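You operate a simulated robot arm through the tools that you are given. There is no shell and no other tool. Be economical: measure what you need, move in short steps, check, and stop when the job is done.

Carry out the task below with a simulated robot arm. There is one attempt and no reset: what you move stays moved.

Task
Fetch the black yellow-line sock and set it on the boarding table. Then put the grey spotting rag on the packing bench away on the checking table. Then take the rolled white striped pair and put it on the far cone board. Then put the yellow size label on the rewinder table away on the label board. Do these in the order given. Set down upright: rolled white striped pair.

It is judged by the outcome, as a careful person would: the job done as asked, and still so three seconds after it is handed in. It fails if anything else is knocked over, pushed out of place, dropped, spilled or broken.

Robot
A 7-joint arm with a fingered hand on a trunk, on a base that drives. Base frame: it is fixed to the floor where the robot stands at the start and does not move with it; the origin is under the middle of the robot, x ahead of it, y to its left, z up. Readings come in mm, degrees, newtons and seconds.
With the tool pointing down near the work surface it reaches from about 200 to 760 mm from the robot's upright axis, wherever it stands. Its first joint turns from -166.0 to 166.0 degrees. Places, roughly: black yellow-line sock (25x6x3 cm) [500, -200, 300]; boarding table [-1400, 900, 800]; checking table [1100, 2000, 800]; far cone board [1300, -3400, 1100]; grey spotting rag (8x6x6 cm) [-1200, -800, 900]; label board (12x25 cm) [-1220, -1280, 860]; rolled white striped pair (6x6x6 cm) [-1100, -2400, 1400]; yellow size label [-1500, -4250, 750]. Payload 4 kg.
The TCP is the grasp point between the finger pads, 28 mm short of the fingertips. In the tool frame z runs along the fingers and y along their closing line. Largest opening 168 mm; the body of the gripper starts 79 mm behind the TCP. The gripper is a hand of 4 fingers: y runs from the thumb to the fingers, the wrist lies at [0, 0, -249] in the tool frame.
Orientation is that of the tool frame in the base frame, as a unit quaternion [x, y, z, w]. With the fingers straight down and closing along the base's y, the tool's x points along the base's -x, its y along +y and its z along -z.

Tools
- The arm moves only by the tool apply_moves. Its argument "plan" is a list of rows, each a list of 6 numbers: the shift along the tool's x, y, z in mm, then the turn, a rotation vector about the tool's x, y, z in degrees. In form: [[tx, ty, tz, wx, wy, wz], ...]. A call has 1 to 8 rows; each row shifts and turns the commanded pose from where the row before left it, along the tool's axes as they then stand. Rows are played at 5 a second. More than 50 mm and 8.6 degrees between two rows, and nothing of the call is played. Where a pose cannot be reached the arm comes as near as it can. A force on the tool above 40 N (or 10 N above the force at the start of the call, whichever is more), or a blocked arm, ends the call early, and 0.2 s more pass. In this call time passes only in rows, and 0.2 s behind the last. It gives the time, the measured TCP pose, the force on the tool (base axes), the opening and the grip force at its end, in the units of the frame above (readings bear some noise), with the torque about the TCP (base axes, N m) and any sound that the robot's microphone picked up.
- Cameras (640 x 400 px; columns grow to the right, rows downward): "scene" is now at [-4.2, 110.5, 1247.3]; the picture's right is [-0.68, -0.73, 0.00], its down [-0.57, 0.53, -0.63] and it looks along [0.46, -0.43, -0.78] (base axes); focal length 248 px, centre (320, 200). "wrist" rides on the gripper at [60, -60, -110] in the tool frame; the picture's right is [0.71, 0.71, 0.00], its down [-0.56, 0.56, -0.61] and it looks along [-0.43, 0.43, 0.79] (tool axes); focal length 265 px, centre (320, 200). There is no depth. A picture from a camera that has moved, and an enlarged one, comes with that camera's place and axes in the base frame and with its lens.
- grab_frame(camera): a new picture of that camera. The clock stands still meanwhile.
- raise_lower(by): slides the trunk up (or, below 0, down) by that many mm; the arm and the scene camera ride with it, the base frame stays. It gives what a move gives, with no picture.
- steer(legs): drives the robot by 1 to 6 legs, each [ahead, turn to the left] in mm and degrees, along the robot's own axes; the way and the turn of a leg run together, so that a leg with both is an arc; at most 1500 mm and 180 degrees a leg. The arm and the cameras ride along, it lands a little off, and it stops where it bumps. It gives what a move gives.
- set_fingers(finger1, finger2, finger3, thumb_bend): sets how far each is bent, from 0 (flat) to 1 (curled in); at 0.3 the hand is open as for a grip, at 0.7 the pads meet at the TCP. One left out holds its place. A second passes; each finger stops where it meets its share of the squeeze, and holds until it gets a number again. It is the only way to open and close the hand. It gives what a move gives, with no picture; readings hold the bend of each and the force on the fingers (four entries, about 0 where the hand has none), thumb and palm.
- aim_head(pan, tilt): turns the head with the scene camera to pan (to the left, within 155 degrees either way) and tilt (down, from -29 to 69), counted from straight ahead of the robot. It gives what a move gives.
- zoom(camera, box): a new picture of the part [left, top, right, bottom] of that camera's present view, enlarged. The clock stands still meanwhile.
- sign_off(): hands the job in; it is judged then, once.

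Work in short steps. Places have to be worked out from the pictures, the camera data and where the tool is seen: move nearer, look again, correct. Check each grasp and each placing, and mend what went wrong. You have 165 turns and 112 pictures in all, those below and enlarged ones among them. Open the gripper and draw the arm clear of the work before you hand the job in, unless the task says otherwise; then end with one line.

The tools are called after "Emit:" by a JSON object that holds its "method" and its "body". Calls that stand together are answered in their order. apply_moves: Moves the arm, as the interface text tells. Its arguments: {"type":"object","properties":{"plan":{"type":"array","items":{"type":"array","items":{"type":"number"}}}},"required":["plan"]} The other tools are called the same way: raise_lower (by) slides the trunk up or down; set_fingers (finger1, finger2, finger3, thumb_bend) moves the fingers one by one; steer (legs) drives the base; aim_head (pan, tilt) turns the head that bears the scene camera; grab_frame (camera) takes a picture; zoom (camera, box) takes an enlarged picture of a part of a camera's view; sign_off () hands the job in.

At the start:

```text
time: 0.0
ee_pos: [507.2, -143.9, 607.9]
tool_rot: [0.0, 1.0, 0.0, 0.0]
wrist_force: [0.3, -0.1, 0.0]
ft_torque: [-0.01, 0.02, -0.03]
width: 168.0
grip_force: 0.1
shape: jaw
bend: [0.3, 0.3, 0.3, 0.3]
finger forces: [0.0, 0.0, 0.0, 0.0, 0.0, 0.0]
trunk travel left (down, up): [-275.0, 315.0]
robot x, y, heading: [1.6, -0.7, 0.1]
head pan, tilt: [-42.8, 50.9]
```

scene: 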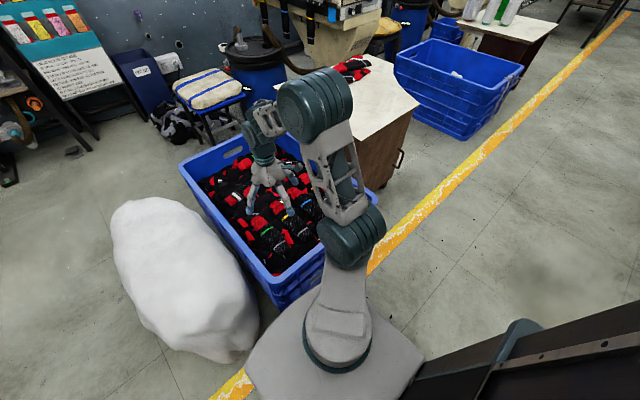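
wrist: 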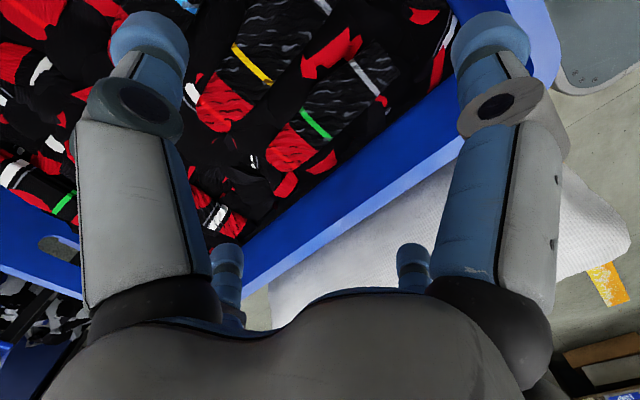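

I'll look closely at the bin from both cameras to find the yellow-line sock.

Emit:
{"method": "zoom", "body": {"camera": "wrist", "box": [120, 0, 440, 200]}}

Emit:
{"method": "zoom", "body": {"camera": "scene", "box": [180, 130, 340, 280]}}

```text
2.00 times, centred on (280, 100) of wrist
camera zoom: at [447.4, -204.3, 717.0], right [-0.71, 0.71, 0.0], down [0.56, 0.56, 0.61], along [0.43, 0.43, -0.79], focal length 531 px, centre (400, 400)
```

zoom: 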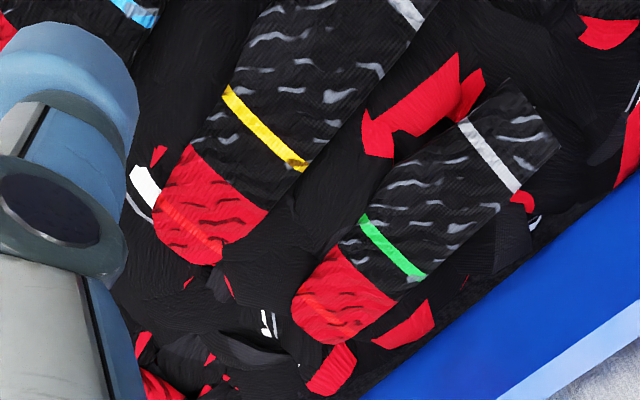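

```text
2.67 times, centred on (260, 205) of scene
camera zoom: at [-4.2, 110.5, 1247.3], right [-0.68, -0.73, 0.0], down [-0.57, 0.53, -0.63], along [0.46, -0.43, -0.78], focal length 661 px, centre (480, 187)
```

zoom: 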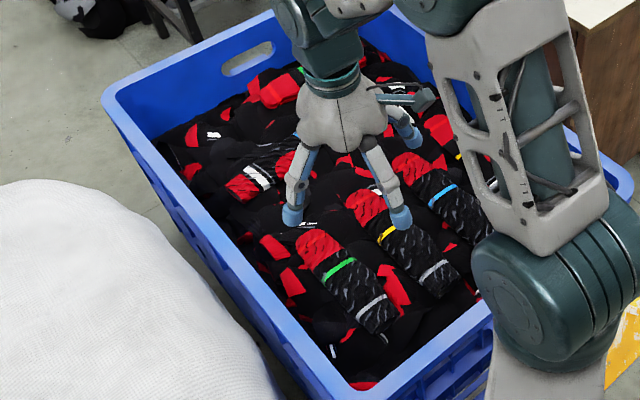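

The yellow-line sock lies roughly along x, centred near (560, -207), between the green and blue ones. I'll pre-narrow the hand and move above it, then look again.

Emit:
{"method": "apply_moves", "body": {"plan": [[-18, -21, 40, 0, 0, 0], [-18, -21, 40, 0, 0, 0], [-17, -21, 40, 0, 0, 0]]}}

Emit:
{"method": "set_fingers", "body": {"finger1": 0.42, "finger2": 0.42, "finger3": 0.42, "thumb_bend": 0.42}}

Emit:
{"method": "grab_frame", "body": {"camera": "wrist"}}

Emit:
{"method": "zoom", "body": {"camera": "scene", "box": [200, 130, 340, 280]}}

```text
time: 0.8
ee_pos: [556.9, -211.4, 485.4]
tool_rot: [0.0, 1.0, 0.0, 0.0]
wrist_force: [0.5, 0.1, 0.0]
ft_torque: [0.0, -0.01, -0.01]
width: 168.0
grip_force: 0.1
shape: jaw
bend: [0.3, 0.3, 0.3, 0.3]
finger forces: [0.0, 0.1, 0.0, 0.0, 0.1, 0.0]
trunk travel left (down, up): [-275.0, 315.0]
robot x, y, heading: [0.4, 1.1, -0.0]
head pan, tilt: [-42.8, 50.9]
```

```text
time: 1.8
ee_pos: [557.2, -210.8, 485.6]
tool_rot: [0.001, 1.0, -0.001, 0.0]
wrist_force: [0.2, -0.1, 0.5]
ft_torque: [0.0, 0.0, 0.0]
width: 82.1
grip_force: 0.1
shape: fingers
bend: [0.42, 0.42, 0.42, 0.42]
finger forces: [0.1, 0.1, 0.1, 0.1, 0.0, 0.0]
trunk travel left (down, up): [-275.0, 315.0]
robot x, y, heading: [-2.3, 0.8, -0.0]
head pan, tilt: [-42.8, 50.9]
```

```text
107 pictures are left
camera wrist: at [497.7, -270.7, 594.5], right [-0.71, 0.71, 0.0], down [0.56, 0.56, 0.61], along [0.43, 0.43, -0.79], focal length 265 px, centre (320, 200)
```

wrist: 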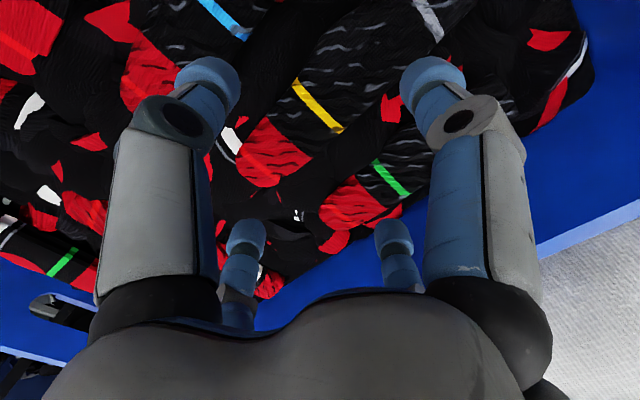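

```text
2.67 times, centred on (270, 205) of scene
camera zoom: at [-4.2, 110.5, 1247.3], right [-0.68, -0.73, 0.0], down [-0.57, 0.53, -0.63], along [0.46, -0.43, -0.78], focal length 661 px, centre (453, 187)
```

zoom: 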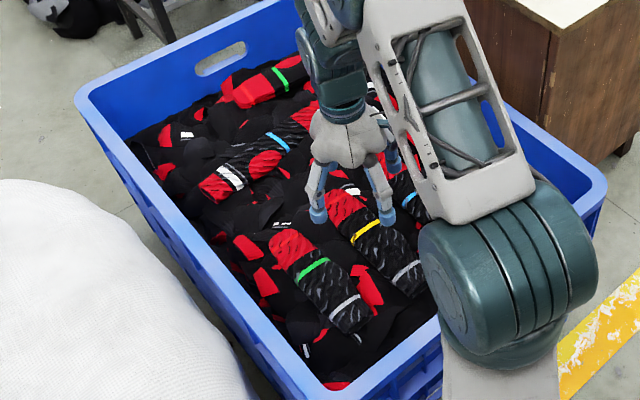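

The fingers are arranged as a cross (±x, ±y of the tool). For a pinch across the sock I'd use thumb and opposite finger only; I'll flatten the side fingers (guess 1 and 3) and check.

Emit:
{"method": "set_fingers", "body": {"finger1": 0.0, "finger2": 0.38, "finger3": 0.0, "thumb_bend": 0.38}}

Emit:
{"method": "grab_frame", "body": {"camera": "wrist"}}

```text
time: 2.8
ee_pos: [557.2, -210.5, 486.0]
tool_rot: [0.001, 1.0, -0.001, 0.001]
wrist_force: [-0.4, 0.1, 0.8]
ft_torque: [0.01, 0.03, -0.03]
width: 134.9
grip_force: 0.0
shape: fingers
bend: [0.0, 0.38, 0.0, 0.38]
finger forces: [0.0, 0.1, 0.0, 0.0, 0.0, 0.0]
trunk travel left (down, up): [-275.0, 315.0]
robot x, y, heading: [2.0, -0.4, 0.0]
head pan, tilt: [-42.8, 50.9]
```

```text
105 pictures are left
camera wrist: at [497.7, -270.7, 594.5], right [-0.71, 0.71, 0.0], down [0.56, 0.56, 0.61], along [0.43, 0.43, -0.79], focal length 265 px, centre (320, 200)
```

wrist: 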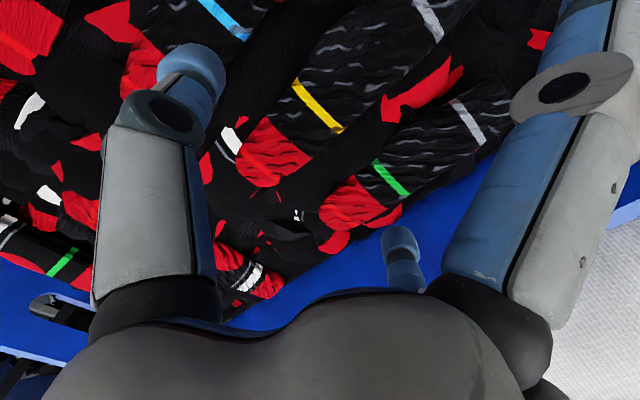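

Sock top is at about z 350, y from -244 to -182, x 430–660. I'll check the hand's shape from the side with the scene camera before going down.

Emit:
{"method": "zoom", "body": {"camera": "scene", "box": [220, 130, 340, 230]}}

```text
4.00 times, centred on (280, 180) of scene
camera zoom: at [-4.2, 110.5, 1247.3], right [-0.68, -0.73, 0.0], down [-0.57, 0.53, -0.63], along [0.46, -0.43, -0.78], focal length 992 px, centre (480, 280)
```

zoom: 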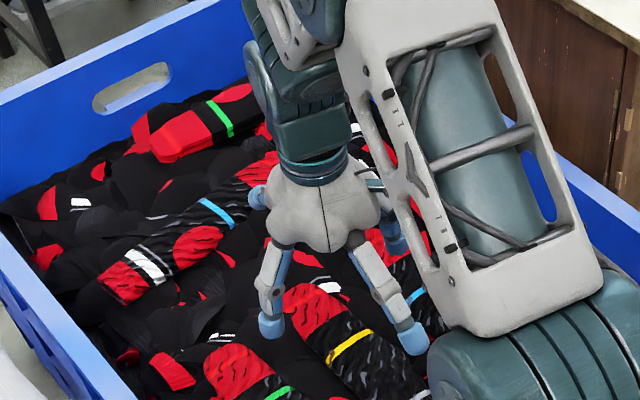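

Side fingers sit higher than the pinching pair, so they clear. I'll go down over the sock with a narrowed opening.

Emit:
{"method": "set_fingers", "body": {"finger2": 0.4, "thumb_bend": 0.4}}

Emit:
{"method": "apply_moves", "body": {"plan": [[4, -1, 40, 0, 0, 0], [4, 0, 40, 0, 0, 0], [0, 0, 30, 0, 0, 0], [0, 0, 20, 0, 0, 0]]}}

Emit:
{"method": "grab_frame", "body": {"camera": "wrist"}}

Emit:
{"method": "zoom", "body": {"camera": "scene", "box": [220, 150, 340, 250]}}

```text
time: 3.8
ee_pos: [556.3, -210.8, 485.4]
tool_rot: [0.0, 1.0, 0.0, 0.001]
wrist_force: [0.1, -0.5, 0.0]
ft_torque: [-0.02, 0.01, -0.02]
width: 132.9
grip_force: 0.3
shape: fingers
bend: [0.0, 0.4, 0.0, 0.4]
finger forces: [0.0, 0.0, 0.0, 0.0, 0.0, 0.1]
trunk travel left (down, up): [-275.0, 315.0]
robot x, y, heading: [0.8, 0.9, 0.1]
head pan, tilt: [-42.8, 50.9]
```

```text
time: 4.6
ee_pos: [551.7, -213.6, 392.5]
tool_rot: [0.002, 1.0, -0.001, 0.002]
wrist_force: [-4.4, -3.6, 23.1]
ft_torque: [1.87, 0.17, 0.41]
width: 132.9
grip_force: 11.3
shape: fingers
bend: [0.0, 0.36, 0.0, 0.4]
finger forces: [0.0, 23.2, 0.0, 0.0, 0.0, 0.1]
trunk travel left (down, up): [-275.0, 315.0]
robot x, y, heading: [2.2, 2.1, -0.3]
head pan, tilt: [-42.8, 50.9]
stopped in row 3: the force on the tool passed its limit (the readings are from after the stop); the commanded pose is now the measured one
```

```text
103 pictures are left
camera wrist: at [491.0, -274.4, 502.0], right [-0.7, 0.71, -0.01], down [0.56, 0.56, 0.62], along [0.44, 0.43, -0.79], focal length 265 px, centre (320, 200)
```

wrist: 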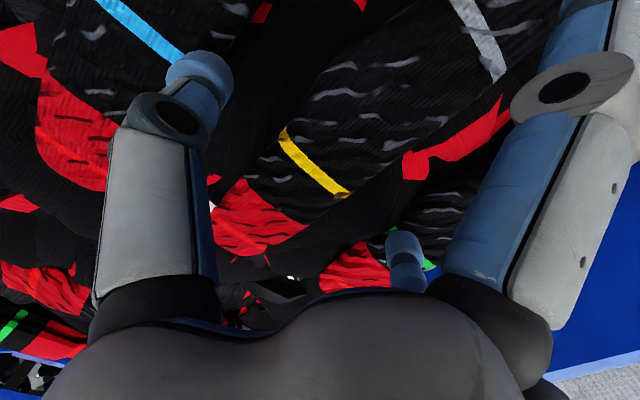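

```text
4.00 times, centred on (280, 200) of scene
camera zoom: at [-5.8, 110.9, 1247.8], right [-0.68, -0.73, 0.0], down [-0.57, 0.53, -0.63], along [0.46, -0.43, -0.78], focal length 992 px, centre (480, 200)
```

zoom: 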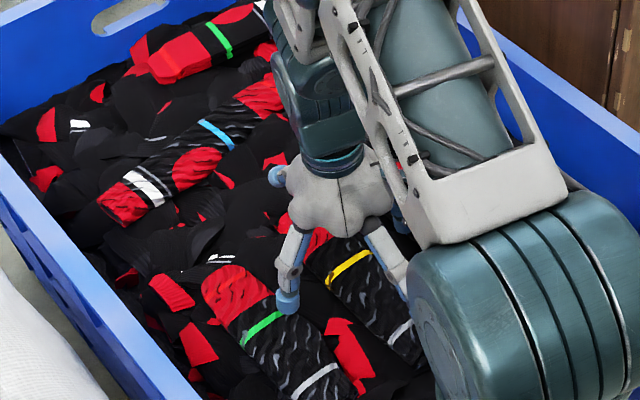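

The opposite finger touched the green sock's edge. I'll lift a bit, narrow the pinch and retry.

Emit:
{"method": "apply_moves", "body": {"plan": [[0, 0, -25, 0, 0, 0]]}}

Emit:
{"method": "set_fingers", "body": {"finger2": 0.5, "thumb_bend": 0.48}}

Emit:
{"method": "grab_frame", "body": {"camera": "wrist"}}

Emit:
{"method": "zoom", "body": {"camera": "scene", "box": [230, 160, 330, 240]}}

```text
time: 5.0
ee_pos: [553.0, -210.3, 414.3]
tool_rot: [0.001, 1.0, -0.001, 0.003]
wrist_force: [0.9, -1.2, 0.0]
ft_torque: [0.01, 0.04, -0.03]
width: 133.1
grip_force: 0.1
shape: fingers
bend: [0.0, 0.4, 0.0, 0.4]
finger forces: [0.1, 0.0, 0.0, 0.1, 0.0, 0.0]
trunk travel left (down, up): [-275.0, 315.0]
robot x, y, heading: [-1.0, -1.4, 0.2]
head pan, tilt: [-42.8, 50.9]
```

```text
time: 6.0
ee_pos: [554.4, -213.0, 415.8]
tool_rot: [0.001, 1.0, -0.001, 0.002]
wrist_force: [0.3, 0.2, 0.1]
ft_torque: [0.01, 0.02, 0.03]
width: 126.0
grip_force: 0.1
shape: fingers
bend: [0.0, 0.5, 0.0, 0.48]
finger forces: [0.1, 0.0, 0.1, 0.1, 0.0, 0.0]
trunk travel left (down, up): [-275.0, 315.0]
robot x, y, heading: [0.1, 0.1, 0.1]
head pan, tilt: [-42.8, 50.9]
```

```text
101 pictures are left
camera wrist: at [492.7, -272.2, 524.8], right [-0.71, 0.71, 0.0], down [0.56, 0.56, 0.62], along [0.44, 0.43, -0.79], focal length 265 px, centre (320, 200)
```

wrist: 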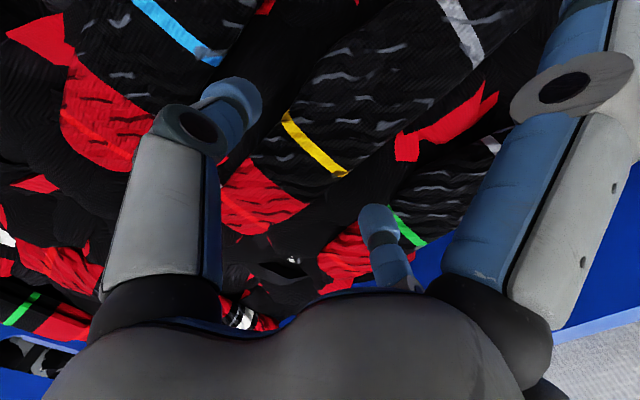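

```text
5.00 times, centred on (280, 200) of scene
camera zoom: at [-4.0, 110.5, 1247.3], right [-0.68, -0.73, 0.0], down [-0.57, 0.53, -0.63], along [0.46, -0.43, -0.78], focal length 1240 px, centre (520, 200)
```

zoom: 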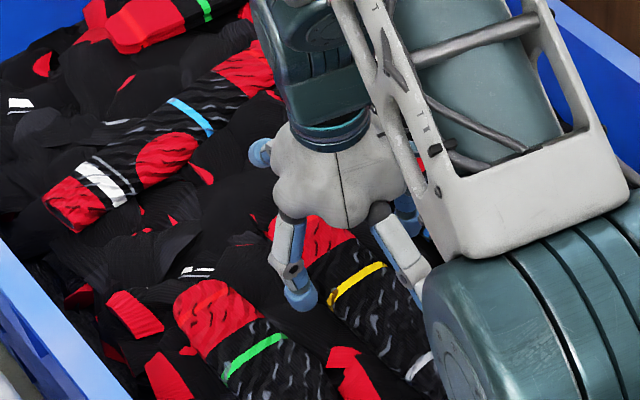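

Tips are now about ±52 mm from the centre, within the gaps. Descend again.

Emit:
{"method": "apply_moves", "body": {"plan": [[2, 0, 20, 0, 0, 0], [0, 0, 15, 0, 0, 0], [0, 0, 12, 0, 0, 0], [0, 0, 10, 0, 0, 0]]}}

Emit:
{"method": "grab_frame", "body": {"camera": "wrist"}}

```text
time: 6.9
ee_pos: [550.0, -212.8, 371.1]
tool_rot: [0.0, 1.0, -0.001, 0.003]
wrist_force: [-8.3, 0.0, 34.5]
ft_torque: [0.98, 0.36, 0.36]
width: 125.7
grip_force: 16.7
shape: fingers
bend: [0.0, 0.48, 0.0, 0.48]
finger forces: [0.1, 25.7, 0.1, 0.0, 8.8, 0.2]
trunk travel left (down, up): [-275.0, 315.0]
robot x, y, heading: [-3.4, -0.5, 0.1]
head pan, tilt: [-42.8, 50.9]
stopped in row 4: the force on the tool passed its limit (the readings are from after the stop); the commanded pose is now the measured one
```

```text
99 pictures are left
camera wrist: at [489.9, -273.4, 480.2], right [-0.71, 0.71, -0.01], down [0.56, 0.56, 0.62], along [0.44, 0.43, -0.79], focal length 265 px, centre (320, 200)
```

wrist: 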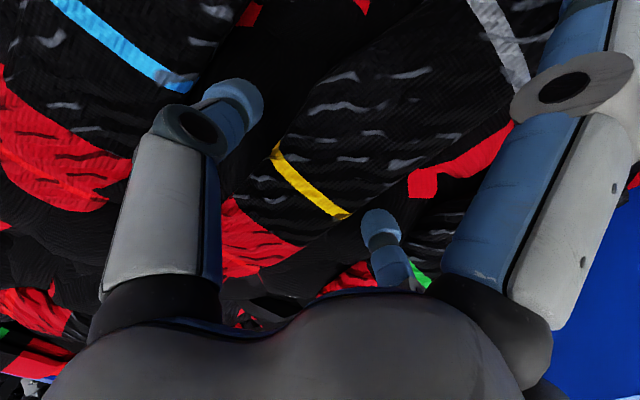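

Tips touch the pile beside the sock (surface ≈ 335). I'll lift 3 mm and pinch.

Emit:
{"method": "apply_moves", "body": {"plan": [[0, 0, -3, 0, 0, 0]]}}

Emit:
{"method": "set_fingers", "body": {"finger2": 0.75, "thumb_bend": 0.75}}

Emit:
{"method": "grab_frame", "body": {"camera": "wrist"}}

```text
time: 7.3
ee_pos: [549.4, -214.5, 371.8]
tool_rot: [0.001, 1.0, -0.001, 0.004]
wrist_force: [-3.2, -0.1, 19.6]
ft_torque: [0.72, 0.13, 0.18]
width: 125.4
grip_force: 9.4
shape: fingers
bend: [0.0, 0.49, 0.0, 0.48]
finger forces: [0.0, 15.8, 0.1, 0.0, 3.1, 0.0]
trunk travel left (down, up): [-275.0, 315.0]
robot x, y, heading: [-1.1, -0.5, 0.1]
head pan, tilt: [-42.8, 50.9]
```

```text
time: 8.3
ee_pos: [552.1, -214.3, 370.5]
tool_rot: [0.002, 1.0, -0.002, 0.003]
wrist_force: [3.2, -2.2, 4.5]
ft_torque: [0.23, 0.02, -0.1]
width: 113.9
grip_force: 12.4
shape: fingers
bend: [0.0, 0.48, 0.0, 0.68]
finger forces: [0.6, 11.6, 0.1, 0.0, 11.9, 0.0]
trunk travel left (down, up): [-275.0, 315.0]
robot x, y, heading: [1.1, 1.7, -0.1]
head pan, tilt: [-42.8, 50.9]
```

```text
98 pictures are left
camera wrist: at [490.4, -273.8, 480.0], right [-0.71, 0.71, -0.01], down [0.56, 0.56, 0.62], along [0.44, 0.43, -0.79], focal length 265 px, centre (320, 200)
```

wrist: 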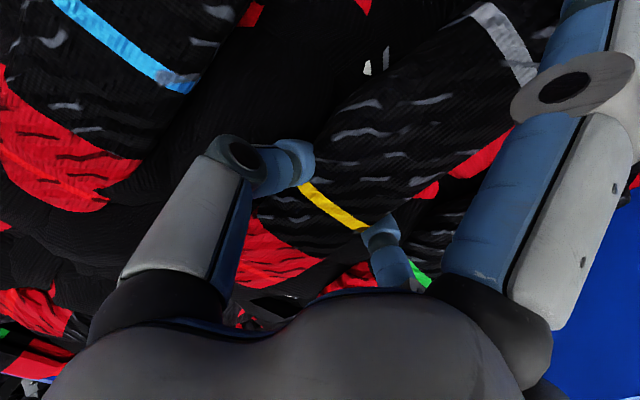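

The sock is pinched with ~12 N each side. Test lift.

Emit:
{"method": "apply_moves", "body": {"plan": [[0, 0, -15, 0, 0, 0], [0, 0, -25, 0, 0, 0], [0, 0, -30, 0, 0, 0], [0, 0, -30, 0, 0, 0]]}}

Emit:
{"method": "grab_frame", "body": {"camera": "wrist"}}

Emit:
{"method": "grab_frame", "body": {"camera": "scene"}}

```text
time: 9.3
ee_pos: [550.7, -212.2, 472.2]
tool_rot: [0.002, 1.0, -0.001, 0.002]
wrist_force: [-0.2, 0.0, -0.5]
ft_torque: [0.0, 0.03, 0.05]
width: 113.7
grip_force: 9.8
shape: fingers
bend: [0.0, 0.48, 0.0, 0.69]
finger forces: [0.1, 9.0, 0.0, 0.1, 11.0, 0.1]
trunk travel left (down, up): [-275.0, 315.0]
robot x, y, heading: [-3.5, 1.2, 0.1]
head pan, tilt: [-42.8, 50.9]
```

```text
97 pictures are left
camera wrist: at [489.9, -272.7, 580.3], right [-0.71, 0.71, 0.0], down [0.56, 0.56, 0.62], along [0.44, 0.43, -0.79], focal length 265 px, centre (320, 200)
```

wrist: 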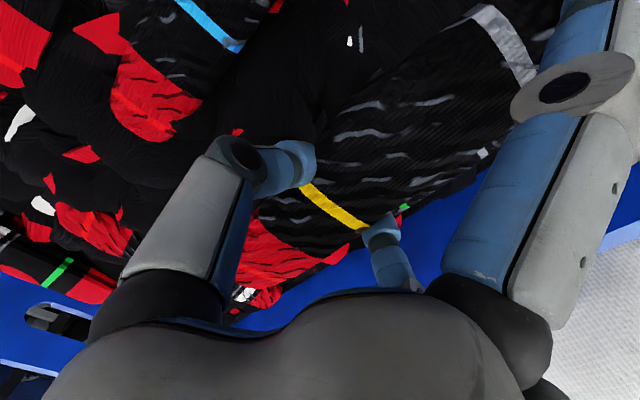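

```text
96 pictures are left
camera scene: at [-3.8, 110.4, 1247.3], right [-0.68, -0.73, 0.0], down [-0.57, 0.53, -0.63], along [0.46, -0.43, -0.78], focal length 248 px, centre (320, 200)
```

scene: 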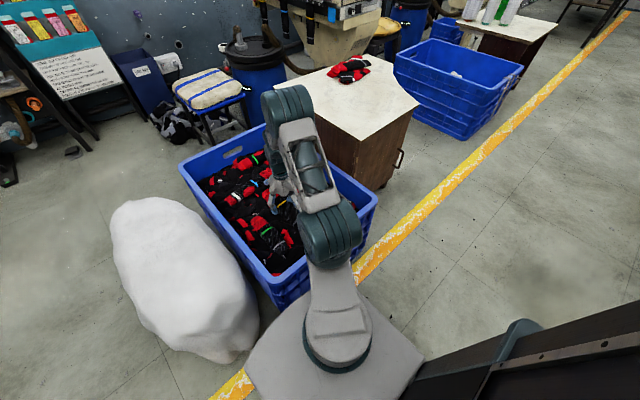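

Sock is held well. I'll lift it clear of the bin rim and pull in slightly, then survey the room.

Emit:
{"method": "apply_moves", "body": {"plan": [[0, 0, -45, 0, 0, 0], [0, 0, -45, 0, 0, 0], [0, 0, -45, 0, 0, 0], [0, 0, -45, 0, 0, 0], [20, 20, -30, 0, 0, 0], [30, 30, 0, 0, 0, 0], [30, 30, 0, 0, 0, 0], [30, 30, 0, 0, 0, 0]]}}

Emit:
{"method": "aim_head", "body": {"pan": 150, "tilt": 25}}

Emit:
{"method": "grab_frame", "body": {"camera": "scene"}}

Emit:
{"method": "aim_head", "body": {"pan": 75, "tilt": 25}}

Emit:
{"method": "grab_frame", "body": {"camera": "scene"}}

Emit:
{"method": "aim_head", "body": {"pan": -130, "tilt": 25}}

Emit:
{"method": "grab_frame", "body": {"camera": "scene"}}

```text
time: 11.1
ee_pos: [435.9, -106.0, 680.7]
tool_rot: [0.001, 1.0, 0.0, 0.003]
wrist_force: [0.8, -1.0, 0.0]
ft_torque: [0.03, -0.01, 0.01]
width: 113.6
grip_force: 10.8
shape: fingers
bend: [0.0, 0.48, 0.0, 0.69]
finger forces: [0.1, 9.1, 0.0, 0.1, 11.0, 0.0]
trunk travel left (down, up): [-275.0, 315.0]
robot x, y, heading: [0.8, 0.9, 0.1]
head pan, tilt: [-42.8, 50.9]
```

```text
time: 13.9
ee_pos: [436.8, -107.2, 679.5]
tool_rot: [0.001, 1.0, -0.001, 0.002]
wrist_force: [-0.9, 0.9, -0.9]
ft_torque: [-0.04, 0.0, 0.0]
width: 113.8
grip_force: 9.9
shape: fingers
bend: [0.0, 0.48, 0.0, 0.69]
finger forces: [0.0, 9.1, 0.1, 0.0, 10.9, 0.0]
trunk travel left (down, up): [-275.0, 315.0]
robot x, y, heading: [-1.9, -0.6, -0.1]
head pan, tilt: [150.0, 25.0]
```

```text
95 pictures are left
camera scene: at [-139.6, 208.5, 1286.0], right [0.5, 0.87, 0.0], down [0.37, -0.21, -0.91], along [-0.78, 0.45, -0.42], focal length 248 px, centre (320, 200)
```

scene: 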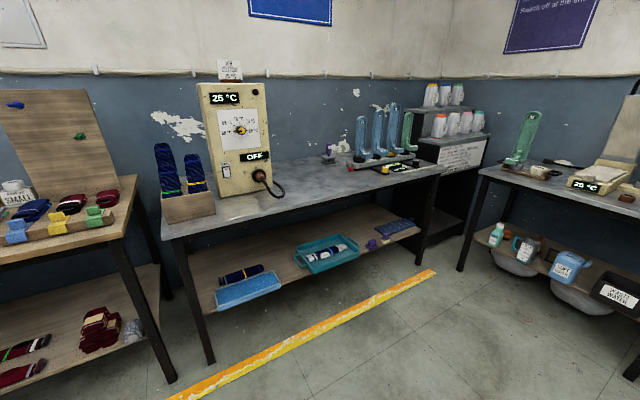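

```text
time: 15.4
ee_pos: [435.9, -106.2, 678.3]
tool_rot: [0.001, 1.0, -0.001, 0.003]
wrist_force: [-0.1, -0.9, 0.0]
ft_torque: [0.0, -0.01, -0.01]
width: 113.9
grip_force: 9.8
shape: fingers
bend: [0.0, 0.48, 0.0, 0.69]
finger forces: [0.0, 9.1, 0.0, 0.1, 11.0, 0.0]
trunk travel left (down, up): [-275.0, 315.0]
robot x, y, heading: [-1.1, -0.7, -0.1]
head pan, tilt: [75.0, 25.0]
```

```text
94 pictures are left
camera scene: at [-36.0, 251.3, 1286.0], right [0.97, -0.26, 0.0], down [-0.11, -0.41, -0.91], along [0.23, 0.88, -0.42], focal length 248 px, centre (320, 200)
```

scene: 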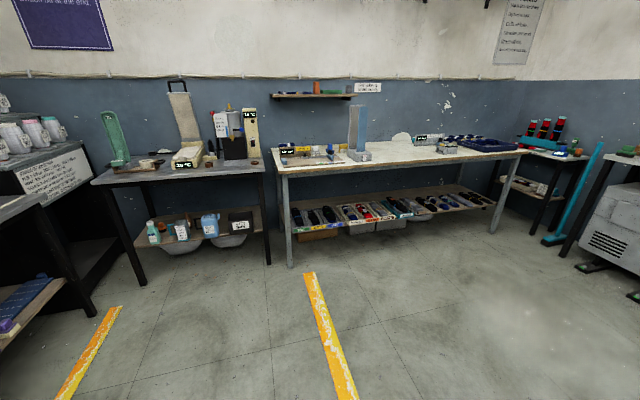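

```text
time: 18.4
ee_pos: [436.7, -106.7, 679.4]
tool_rot: [0.0, 1.0, -0.001, 0.003]
wrist_force: [-0.6, -0.3, 0.1]
ft_torque: [0.02, -0.01, 0.0]
width: 113.8
grip_force: 10.3
shape: fingers
bend: [0.0, 0.48, 0.0, 0.69]
finger forces: [0.1, 9.0, 0.0, 0.0, 11.0, 0.1]
trunk travel left (down, up): [-275.0, 315.0]
robot x, y, heading: [1.2, -2.8, -0.1]
head pan, tilt: [-130.0, 25.0]
```

```text
93 pictures are left
camera scene: at [-119.1, 91.8, 1286.0], right [-0.77, 0.64, 0.0], down [0.27, 0.32, -0.91], along [-0.58, -0.69, -0.42], focal length 248 px, centre (320, 200)
```

scene: 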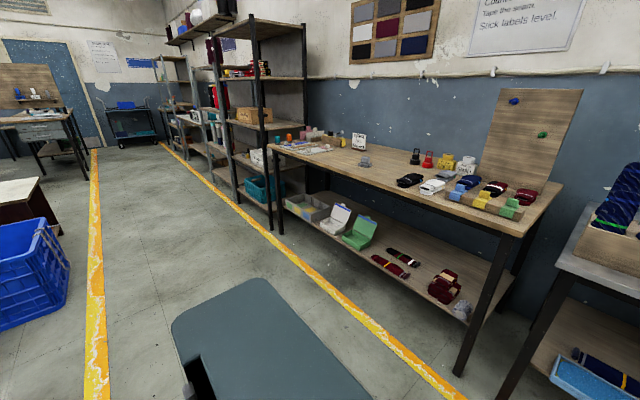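

Boarding table is the grey one against the -x wall; its front edge is near x≈-1080, with clear space around (-1230, 800). I'll back off from the bin, raise the trunk, and drive round to face it.

Emit:
{"method": "steer", "body": {"legs": [[-450, 0]]}}

Emit:
{"method": "raise_lower", "body": {"by": 280}}

Emit:
{"method": "steer", "body": {"legs": [[0, 98], [800, 0], [0, 82]]}}

Emit:
{"method": "aim_head", "body": {"pan": 0, "tilt": 40}}

Emit:
{"method": "grab_frame", "body": {"camera": "scene"}}

```text
time: 21.1
ee_pos: [-22.7, -104.6, 679.6]
tool_rot: [-0.004, 1.0, 0.0, 0.002]
wrist_force: [-0.2, -0.8, -0.1]
ft_torque: [-0.02, 0.04, 0.0]
width: 113.8
grip_force: 9.3
shape: fingers
bend: [0.0, 0.48, 0.0, 0.69]
finger forces: [0.1, 9.1, 0.0, 0.0, 11.0, 0.0]
trunk travel left (down, up): [-275.0, 315.0]
robot x, y, heading: [-460.4, -2.8, 0.3]
head pan, tilt: [-130.0, 25.0]
```

```text
time: 24.0
ee_pos: [-21.7, -103.8, 960.1]
tool_rot: [-0.004, 1.0, -0.001, 0.003]
wrist_force: [-0.1, 0.1, 0.4]
ft_torque: [-0.03, -0.01, 0.01]
width: 113.7
grip_force: 10.2
shape: fingers
bend: [0.0, 0.48, 0.0, 0.69]
finger forces: [0.1, 9.1, 0.0, 0.0, 11.1, 0.0]
trunk travel left (down, up): [-555.0, 35.0]
robot x, y, heading: [-461.9, -1.0, 0.9]
head pan, tilt: [-130.0, 25.0]
```

```text
time: 35.9
ee_pos: [-1051.7, 866.3, 959.9]
tool_rot: [1.0, 0.013, -0.003, -0.001]
wrist_force: [0.3, 0.1, -0.2]
ft_torque: [-0.01, 0.01, 0.01]
width: 113.7
grip_force: 10.6
shape: fingers
bend: [0.0, 0.48, 0.0, 0.69]
finger forces: [0.0, 9.1, 0.0, 0.0, 11.5, 0.1]
trunk travel left (down, up): [-555.0, 35.0]
robot x, y, heading: [-612.4, 773.8, -178.2]
head pan, tilt: [-130.0, 25.0]
```

```text
time: 38.0
ee_pos: [-1051.0, 865.0, 960.7]
tool_rot: [1.0, 0.014, -0.003, -0.001]
wrist_force: [0.0, -0.2, -0.8]
ft_torque: [-0.01, 0.0, 0.01]
width: 113.5
grip_force: 10.0
shape: fingers
bend: [0.0, 0.48, 0.0, 0.69]
finger forces: [0.0, 9.1, 0.0, 0.0, 11.5, 0.0]
trunk travel left (down, up): [-555.0, 35.0]
robot x, y, heading: [-609.9, 770.5, -178.5]
head pan, tilt: [0.0, 40.0]
```

```text
92 pictures are left
camera scene: at [-632.8, 607.5, 1542.7], right [-0.03, 1.0, 0.0], down [0.64, 0.02, -0.77], along [-0.77, -0.02, -0.64], focal length 248 px, centre (320, 200)
```

scene: 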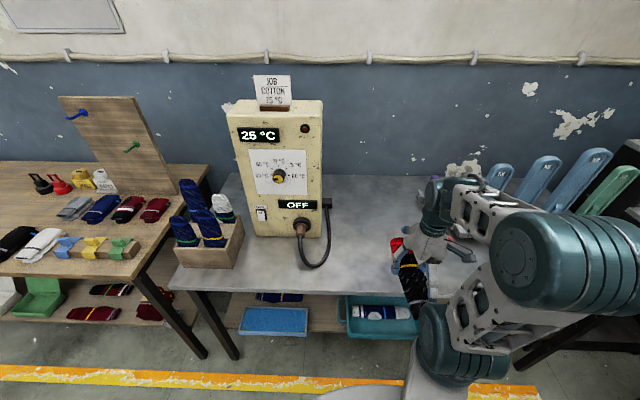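

Table is clear in front of the hand. I'll move over ( -1260, 840 ) and check with both cameras before lowering.

Emit:
{"method": "apply_moves", "body": {"plan": [[-42, 6, 0, 0, 0, 0], [-42, 6, 0, 0, 0, 0], [-42, 6, 0, 0, 0, 0], [-42, 6, 0, 0, 0, 0], [-42, 0, 0, 0, 0, 0]]}}

Emit:
{"method": "grab_frame", "body": {"camera": "wrist"}}

Emit:
{"method": "grab_frame", "body": {"camera": "scene"}}

```text
time: 39.2
ee_pos: [-1261.5, 839.4, 961.9]
tool_rot: [1.0, 0.014, -0.002, -0.001]
wrist_force: [0.8, 0.4, -0.9]
ft_torque: [0.01, 0.0, 0.0]
width: 113.6
grip_force: 10.3
shape: fingers
bend: [0.0, 0.48, 0.0, 0.69]
finger forces: [0.0, 9.2, 0.0, 0.0, 11.7, 0.0]
trunk travel left (down, up): [-555.0, 35.0]
robot x, y, heading: [-613.8, 771.5, -178.5]
head pan, tilt: [0.0, 40.0]
```

```text
91 pictures are left
camera wrist: at [-1202.9, 900.6, 1070.1], right [0.73, -0.69, 0.0], down [-0.54, -0.57, 0.62], along [-0.43, -0.45, -0.79], focal length 265 px, centre (320, 200)
```

wrist: 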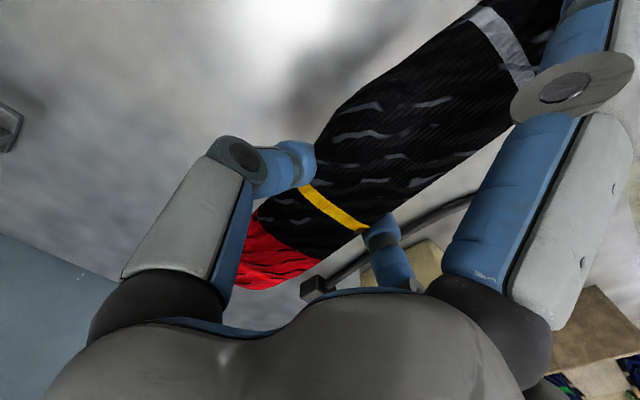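

```text
90 pictures are left
camera scene: at [-633.5, 607.2, 1542.7], right [-0.03, 1.0, 0.0], down [0.64, 0.02, -0.77], along [-0.77, -0.02, -0.64], focal length 248 px, centre (320, 200)
```

scene: 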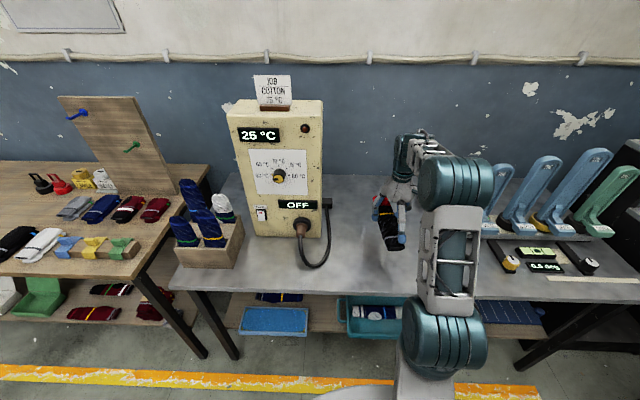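

Clear below. Lowering toward the table until light contact.

Emit:
{"method": "apply_moves", "body": {"plan": [[0, 0, 40, 0, 0, 0], [0, 0, 35, 0, 0, 0], [0, 0, 20, 0, 0, 0], [0, 0, 10, 0, 0, 0]]}}

Emit:
{"method": "grab_frame", "body": {"camera": "scene"}}

```text
time: 40.2
ee_pos: [-1263.3, 836.9, 856.2]
tool_rot: [1.0, 0.013, -0.002, -0.001]
wrist_force: [0.7, 0.3, -0.5]
ft_torque: [0.03, 0.0, 0.0]
width: 113.6
grip_force: 10.9
shape: fingers
bend: [0.0, 0.48, 0.0, 0.69]
finger forces: [0.0, 9.2, 0.0, 0.0, 11.8, 0.0]
trunk travel left (down, up): [-555.0, 35.0]
robot x, y, heading: [-613.2, 769.3, -178.5]
head pan, tilt: [0.0, 40.0]
```

```text
89 pictures are left
camera scene: at [-633.0, 607.4, 1542.7], right [-0.03, 1.0, 0.0], down [0.64, 0.02, -0.77], along [-0.77, -0.02, -0.64], focal length 248 px, centre (320, 200)
```

scene: 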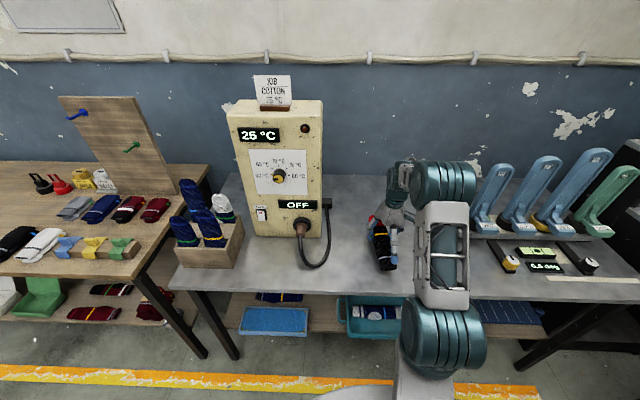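

Close to the table; continue down in small steps until contact.

Emit:
{"method": "apply_moves", "body": {"plan": [[0, 0, 8, 0, 0, 0], [0, 0, 6, 0, 0, 0], [0, 0, 6, 0, 0, 0], [0, 0, 6, 0, 0, 0], [0, 0, 6, 0, 0, 0], [0, 0, 5, 0, 0, 0], [0, 0, 5, 0, 0, 0]]}}

```text
time: 41.3
ee_pos: [-1262.1, 837.9, 835.6]
tool_rot: [1.0, 0.014, -0.008, 0.0]
wrist_force: [5.1, 0.3, 28.0]
ft_torque: [-1.49, -0.87, 0.29]
width: 114.4
grip_force: 23.3
shape: fingers
bend: [0.0, 0.46, 0.0, 0.69]
finger forces: [4.4, 30.3, 0.1, 0.1, 12.1, 0.1]
trunk travel left (down, up): [-555.0, 35.0]
robot x, y, heading: [-613.2, 771.7, -178.6]
head pan, tilt: [0.0, 40.0]
stopped in row 5: the force on the tool passed its limit (the readings are from after the stop); the commanded pose is now the measured one
```

Contact. I'll ease up 5 mm and open the pinch.

Emit:
{"method": "apply_moves", "body": {"plan": [[0, 0, -5, 0, 0, 0]]}}

Emit:
{"method": "set_fingers", "body": {"finger2": 0.38, "thumb_bend": 0.5}}

Emit:
{"method": "apply_moves", "body": {"plan": [[0, 0, -15, 0, 0, 0], [0, 0, -40, 0, 0, 0], [0, 0, -40, 0, 0, 0], [0, 0, -40, 0, 0, 0], [40, 0, -20, 0, 0, 0], [45, 0, 0, 0, 0, 0], [45, 0, 0, 0, 0, 0], [45, 0, 0, 0, 0, 0]]}}

Emit:
{"method": "grab_frame", "body": {"camera": "scene"}}

```text
time: 41.7
ee_pos: [-1263.4, 836.4, 835.4]
tool_rot: [1.0, 0.013, -0.006, -0.001]
wrist_force: [1.5, 1.4, 5.7]
ft_torque: [-0.26, -0.28, 0.13]
width: 114.5
grip_force: 13.1
shape: fingers
bend: [0.0, 0.47, 0.0, 0.69]
finger forces: [1.8, 11.2, 0.0, 0.0, 13.2, 0.0]
trunk travel left (down, up): [-555.0, 35.0]
robot x, y, heading: [-610.6, 771.4, -178.7]
head pan, tilt: [0.0, 40.0]
```

```text
time: 42.7
ee_pos: [-1263.6, 835.1, 836.1]
tool_rot: [1.0, 0.014, -0.007, -0.002]
wrist_force: [-0.6, -2.8, 7.3]
ft_torque: [0.35, 0.01, 0.07]
width: 123.5
grip_force: 3.7
shape: fingers
bend: [0.0, 0.38, 0.0, 0.51]
finger forces: [0.0, 0.0, 0.0, 0.0, 7.8, 0.0]
trunk travel left (down, up): [-555.0, 35.0]
robot x, y, heading: [-610.8, 771.5, -178.3]
head pan, tilt: [0.0, 40.0]
```

```text
time: 44.5
ee_pos: [-1084.9, 843.2, 992.5]
tool_rot: [1.0, 0.014, -0.006, 0.0]
wrist_force: [-0.6, -1.1, -0.7]
ft_torque: [0.02, 0.0, 0.0]
width: 124.6
grip_force: 0.0
shape: fingers
bend: [0.0, 0.38, 0.0, 0.5]
finger forces: [0.0, 0.0, 0.0, 0.0, 0.1, 0.1]
trunk travel left (down, up): [-555.0, 35.0]
robot x, y, heading: [-612.9, 773.9, -178.3]
head pan, tilt: [0.0, 40.0]
```

```text
88 pictures are left
camera scene: at [-632.1, 607.5, 1542.7], right [-0.03, 1.0, 0.0], down [0.64, 0.02, -0.77], along [-0.77, -0.02, -0.64], focal length 248 px, centre (320, 200)
```

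scene: 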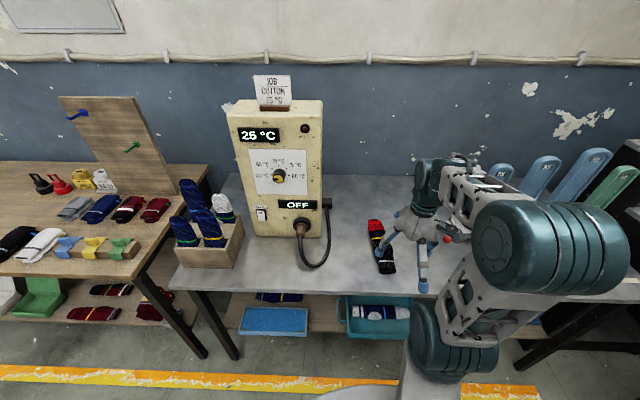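

Sock lies on the boarding table. Next the grey rag: drive south to the packing bench near (-600, -700), facing it.

Emit:
{"method": "steer", "body": {"legs": [[0, 90], [1450, 0], [0, -90]]}}

Emit:
{"method": "grab_frame", "body": {"camera": "scene"}}

```text
time: 59.3
ee_pos: [-955.0, -587.9, 990.9]
tool_rot: [0.999, 0.046, -0.005, 0.0]
wrist_force: [0.1, 0.2, 0.4]
ft_torque: [-0.01, 0.0, 0.0]
width: 124.5
grip_force: 0.0
shape: fingers
bend: [0.0, 0.38, 0.0, 0.5]
finger forces: [0.0, 0.0, 0.0, 0.0, 0.0, 0.0]
trunk travel left (down, up): [-555.0, 35.0]
robot x, y, heading: [-478.6, -628.9, -174.7]
head pan, tilt: [0.0, 40.0]
```

```text
87 pictures are left
camera scene: at [-486.9, -794.4, 1542.7], right [-0.09, 1.0, 0.0], down [0.64, 0.06, -0.77], along [-0.76, -0.07, -0.64], focal length 248 px, centre (320, 200)
```

scene: 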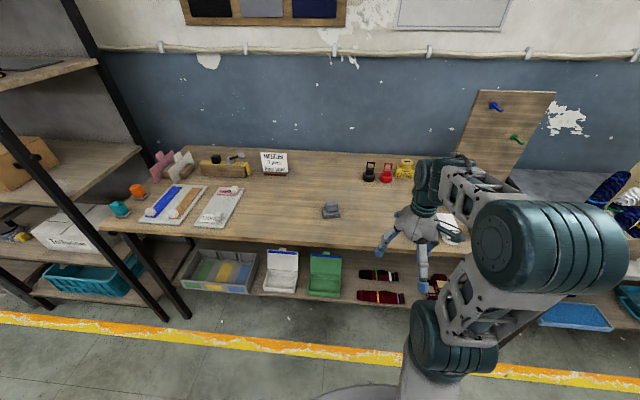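

A small grey item at (330,210) sits around (-1227,-822), matching the rag. Zoom in.

Emit:
{"method": "zoom", "body": {"camera": "scene", "box": [280, 170, 380, 250]}}

```text
5.00 times, centred on (330, 210) of scene
camera zoom: at [-486.9, -794.4, 1542.7], right [-0.09, 1.0, 0.0], down [0.64, 0.06, -0.77], along [-0.76, -0.07, -0.64], focal length 1240 px, centre (270, 150)
```

zoom: 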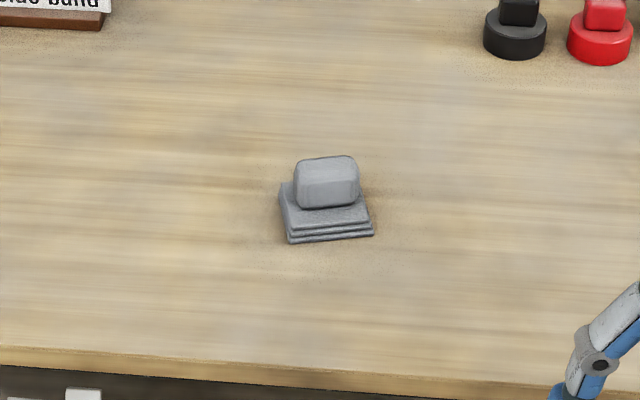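

It's the rag (folded with a knob), about 13° rotated, centre ≈ (-1230,-818). Drive 150 mm closer, and open all four fingers for a cage grasp.

Emit:
{"method": "steer", "body": {"legs": [[150, 0]]}}

Emit:
{"method": "set_fingers", "body": {"finger1": 0.4, "finger2": 0.4, "finger3": 0.4, "thumb_bend": 0.4}}

```text
time: 60.7
ee_pos: [-1108.4, -600.5, 990.5]
tool_rot: [0.999, 0.046, -0.005, 0.0]
wrist_force: [0.2, 1.0, -0.5]
ft_torque: [0.0, -0.04, -0.02]
width: 124.4
grip_force: 0.0
shape: fingers
bend: [0.0, 0.38, 0.0, 0.5]
finger forces: [0.1, 0.0, 0.0, 0.1, 0.0, 0.0]
trunk travel left (down, up): [-555.0, 35.0]
robot x, y, heading: [-631.0, -645.4, -174.8]
head pan, tilt: [0.0, 40.0]
```

```text
time: 61.7
ee_pos: [-1108.4, -599.5, 992.0]
tool_rot: [0.999, 0.045, -0.005, 0.0]
wrist_force: [0.0, -0.3, 0.1]
ft_torque: [0.0, -0.03, 0.02]
width: 87.8
grip_force: 0.1
shape: fingers
bend: [0.4, 0.4, 0.4, 0.4]
finger forces: [0.0, 0.0, 0.1, 0.1, 0.0, 0.0]
trunk travel left (down, up): [-555.0, 35.0]
robot x, y, heading: [-629.3, -644.1, -175.1]
head pan, tilt: [0.0, 40.0]
```

Move above the rag and align yaw.

Emit:
{"method": "apply_moves", "body": {"plan": [[-28.5, 41.2, 0, 0, 0, 0], [-28.5, 41.2, 0, 0, 0, 0], [-28.5, 41.2, 0, 0, 0, 0], [-28.5, 41.2, 0, 0, 0, 0], [-28.5, 41.2, 0, 0, 0, 0], [0, 0, 0, 0, 0, -8]]}}

Emit:
{"method": "grab_frame", "body": {"camera": "wrist"}}

Emit:
{"method": "zoom", "body": {"camera": "scene", "box": [260, 140, 420, 260]}}

```text
time: 63.1
ee_pos: [-1232.8, -818.6, 992.4]
tool_rot: [0.993, 0.114, -0.006, 0.0]
wrist_force: [0.5, -0.4, 0.0]
ft_torque: [0.01, -0.02, 0.0]
width: 87.8
grip_force: 0.2
shape: fingers
bend: [0.4, 0.4, 0.4, 0.4]
finger forces: [0.0, 0.0, 0.0, 0.0, 0.1, 0.1]
trunk travel left (down, up): [-555.0, 35.0]
robot x, y, heading: [-634.3, -642.2, -175.0]
head pan, tilt: [0.0, 40.0]
```

```text
85 pictures are left
camera wrist: at [-1184.9, -746.1, 1100.4], right [0.85, -0.53, -0.01], down [-0.41, -0.67, 0.62], along [-0.33, -0.52, -0.79], focal length 265 px, centre (320, 200)
```

wrist: 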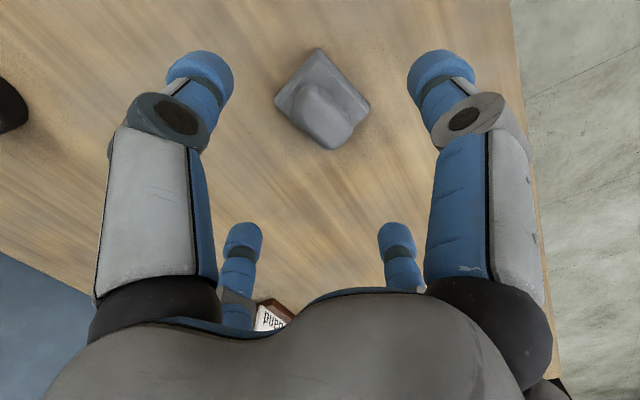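

```text
3.33 times, centred on (340, 200) of scene
camera zoom: at [-642.1, -808.4, 1542.7], right [-0.09, 1.0, 0.0], down [0.64, 0.06, -0.77], along [-0.76, -0.07, -0.64], focal length 827 px, centre (253, 200)
```

zoom: 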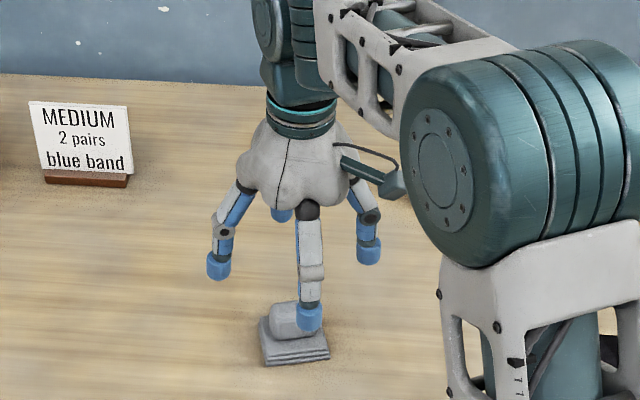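

Rag aligned; small correction of about (+9,+8) mm and descend.

Emit:
{"method": "apply_moves", "body": {"plan": [[10.6, -5.8, 20, 0, 0, 0], [0, 0, 30, 0, 0, 0], [0, 0, 15, 0, 0, 0]]}}

Emit:
{"method": "grab_frame", "body": {"camera": "wrist"}}

Emit:
{"method": "zoom", "body": {"camera": "scene", "box": [260, 140, 420, 260]}}

```text
time: 63.9
ee_pos: [-1223.7, -812.6, 927.8]
tool_rot: [0.993, 0.114, -0.006, -0.001]
wrist_force: [0.1, -0.8, 0.5]
ft_torque: [0.03, -0.04, -0.01]
width: 87.7
grip_force: 0.1
shape: fingers
bend: [0.4, 0.4, 0.4, 0.4]
finger forces: [0.0, 0.1, 0.0, 0.1, 0.1, 0.0]
trunk travel left (down, up): [-555.0, 35.0]
robot x, y, heading: [-630.7, -638.9, -174.9]
head pan, tilt: [0.0, 40.0]
```

```text
83 pictures are left
camera wrist: at [-1177.7, -739.2, 1036.1], right [0.85, -0.53, -0.01], down [-0.41, -0.67, 0.62], along [-0.33, -0.52, -0.79], focal length 265 px, centre (320, 200)
```

wrist: 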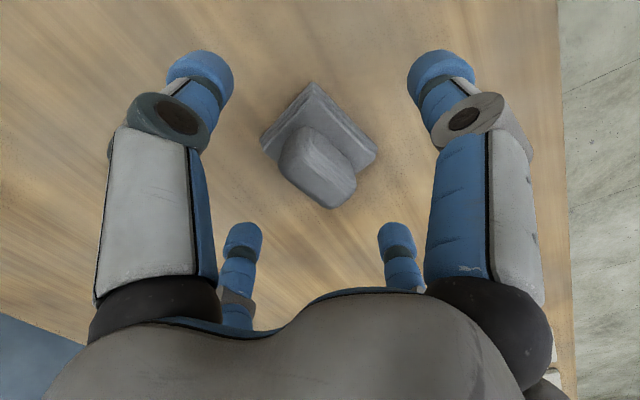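

```text
3.33 times, centred on (340, 200) of scene
camera zoom: at [-642.2, -808.7, 1542.7], right [-0.09, 1.0, 0.0], down [0.64, 0.06, -0.77], along [-0.76, -0.07, -0.64], focal length 827 px, centre (253, 200)
```

zoom: 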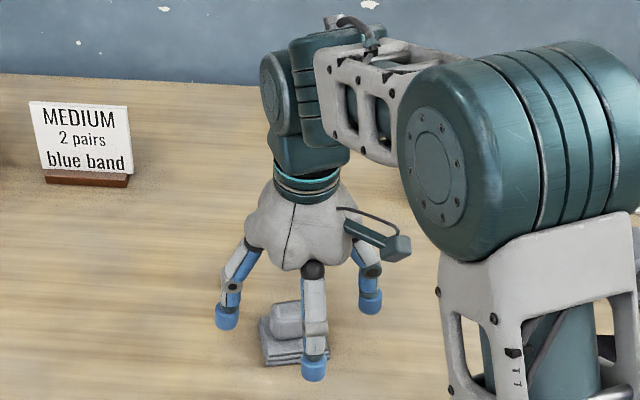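

Well centred. Descend the rest carefully.

Emit:
{"method": "apply_moves", "body": {"plan": [[0, 0, 12, 0, 0, 0], [0, 0, 8, 0, 0, 0], [0, 0, 6, 0, 0, 0], [0, 0, 6, 0, 0, 0], [0, 0, 6, 0, 0, 0]]}}

Emit:
{"method": "grab_frame", "body": {"camera": "wrist"}}

Emit:
{"method": "zoom", "body": {"camera": "scene", "box": [260, 140, 420, 260]}}

```text
time: 65.1
ee_pos: [-1224.5, -809.0, 890.1]
tool_rot: [0.994, 0.114, -0.005, 0.0]
wrist_force: [-0.2, 0.0, 0.0]
ft_torque: [0.03, -0.02, -0.02]
width: 87.9
grip_force: 0.1
shape: fingers
bend: [0.4, 0.4, 0.4, 0.4]
finger forces: [0.0, 0.1, 0.0, 0.0, 0.0, 0.1]
trunk travel left (down, up): [-555.0, 35.0]
robot x, y, heading: [-631.4, -641.6, -174.9]
head pan, tilt: [0.0, 40.0]
```

```text
81 pictures are left
camera wrist: at [-1176.7, -735.8, 998.6], right [0.85, -0.53, -0.01], down [-0.41, -0.67, 0.62], along [-0.33, -0.52, -0.79], focal length 265 px, centre (320, 200)
```

wrist: 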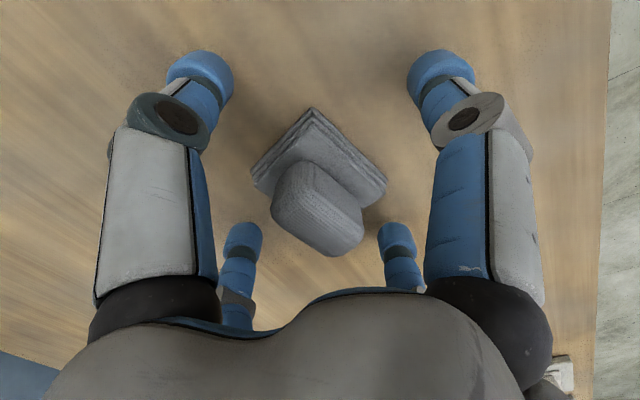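

```text
3.33 times, centred on (340, 200) of scene
camera zoom: at [-642.0, -808.5, 1542.7], right [-0.09, 1.0, 0.0], down [0.64, 0.06, -0.77], along [-0.76, -0.07, -0.64], focal length 827 px, centre (253, 200)
```

zoom: 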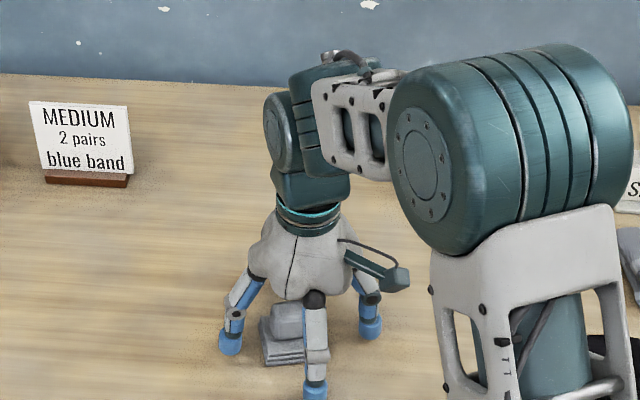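

Centred inside the finger cage. Close all four.

Emit:
{"method": "set_fingers", "body": {"finger1": 0.75, "finger2": 0.75, "finger3": 0.75, "thumb_bend": 0.75}}

Emit:
{"method": "grab_frame", "body": {"camera": "wrist"}}

```text
time: 66.1
ee_pos: [-1223.2, -808.4, 890.2]
tool_rot: [0.993, 0.115, -0.006, -0.001]
wrist_force: [-1.1, 0.1, 0.6]
ft_torque: [-0.02, 0.01, 0.01]
width: 32.5
grip_force: 22.8
shape: fingers
bend: [0.59, 0.52, 0.54, 0.57]
finger forces: [7.1, 10.2, 8.8, 0.0, 20.0, 0.1]
trunk travel left (down, up): [-555.0, 35.0]
robot x, y, heading: [-628.3, -646.1, -175.1]
head pan, tilt: [0.0, 40.0]
```

```text
79 pictures are left
camera wrist: at [-1176.8, -735.9, 998.8], right [0.85, -0.53, -0.01], down [-0.41, -0.67, 0.62], along [-0.33, -0.52, -0.79], focal length 265 px, centre (320, 200)
```

wrist: 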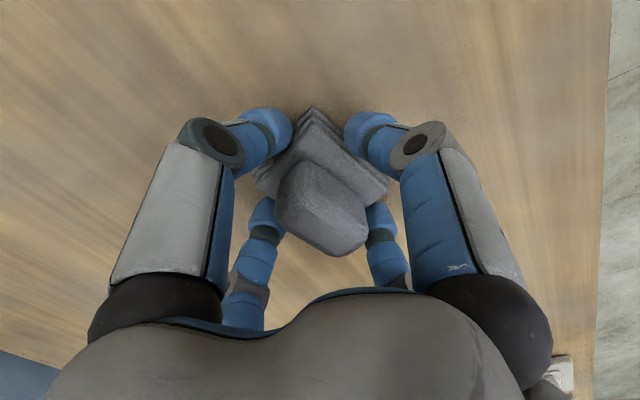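

Firm four-finger grasp. Lift and check.

Emit:
{"method": "apply_moves", "body": {"plan": [[0, 0, -20, 0, 0, 0], [0, 0, -40, 0, 0, 0], [0, 0, -40, 0, 0, 0], [0, 0, -40, 0, 0, 0]]}}

Emit:
{"method": "grab_frame", "body": {"camera": "wrist"}}

```text
time: 67.1
ee_pos: [-1221.4, -811.0, 1029.0]
tool_rot: [0.994, 0.113, -0.006, -0.001]
wrist_force: [-0.5, 0.3, 0.1]
ft_torque: [0.02, 0.0, -0.02]
width: 32.1
grip_force: 23.3
shape: fingers
bend: [0.59, 0.52, 0.54, 0.57]
finger forces: [7.4, 10.7, 8.7, 0.0, 19.7, 0.1]
trunk travel left (down, up): [-555.0, 35.0]
robot x, y, heading: [-631.1, -642.2, -174.9]
head pan, tilt: [0.0, 40.0]
```

```text
78 pictures are left
camera wrist: at [-1175.2, -738.3, 1137.2], right [0.85, -0.53, -0.01], down [-0.41, -0.67, 0.62], along [-0.33, -0.52, -0.79], focal length 265 px, centre (320, 200)
```

wrist: 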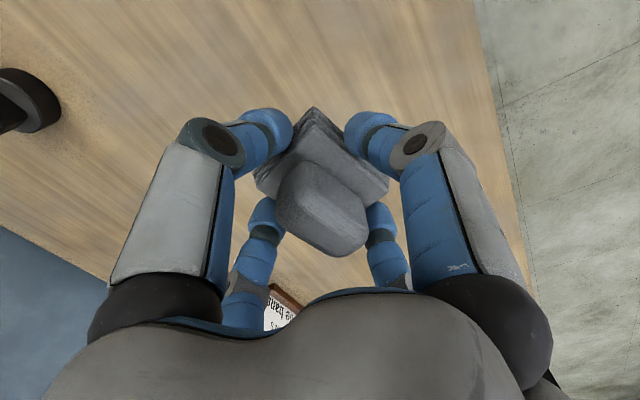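

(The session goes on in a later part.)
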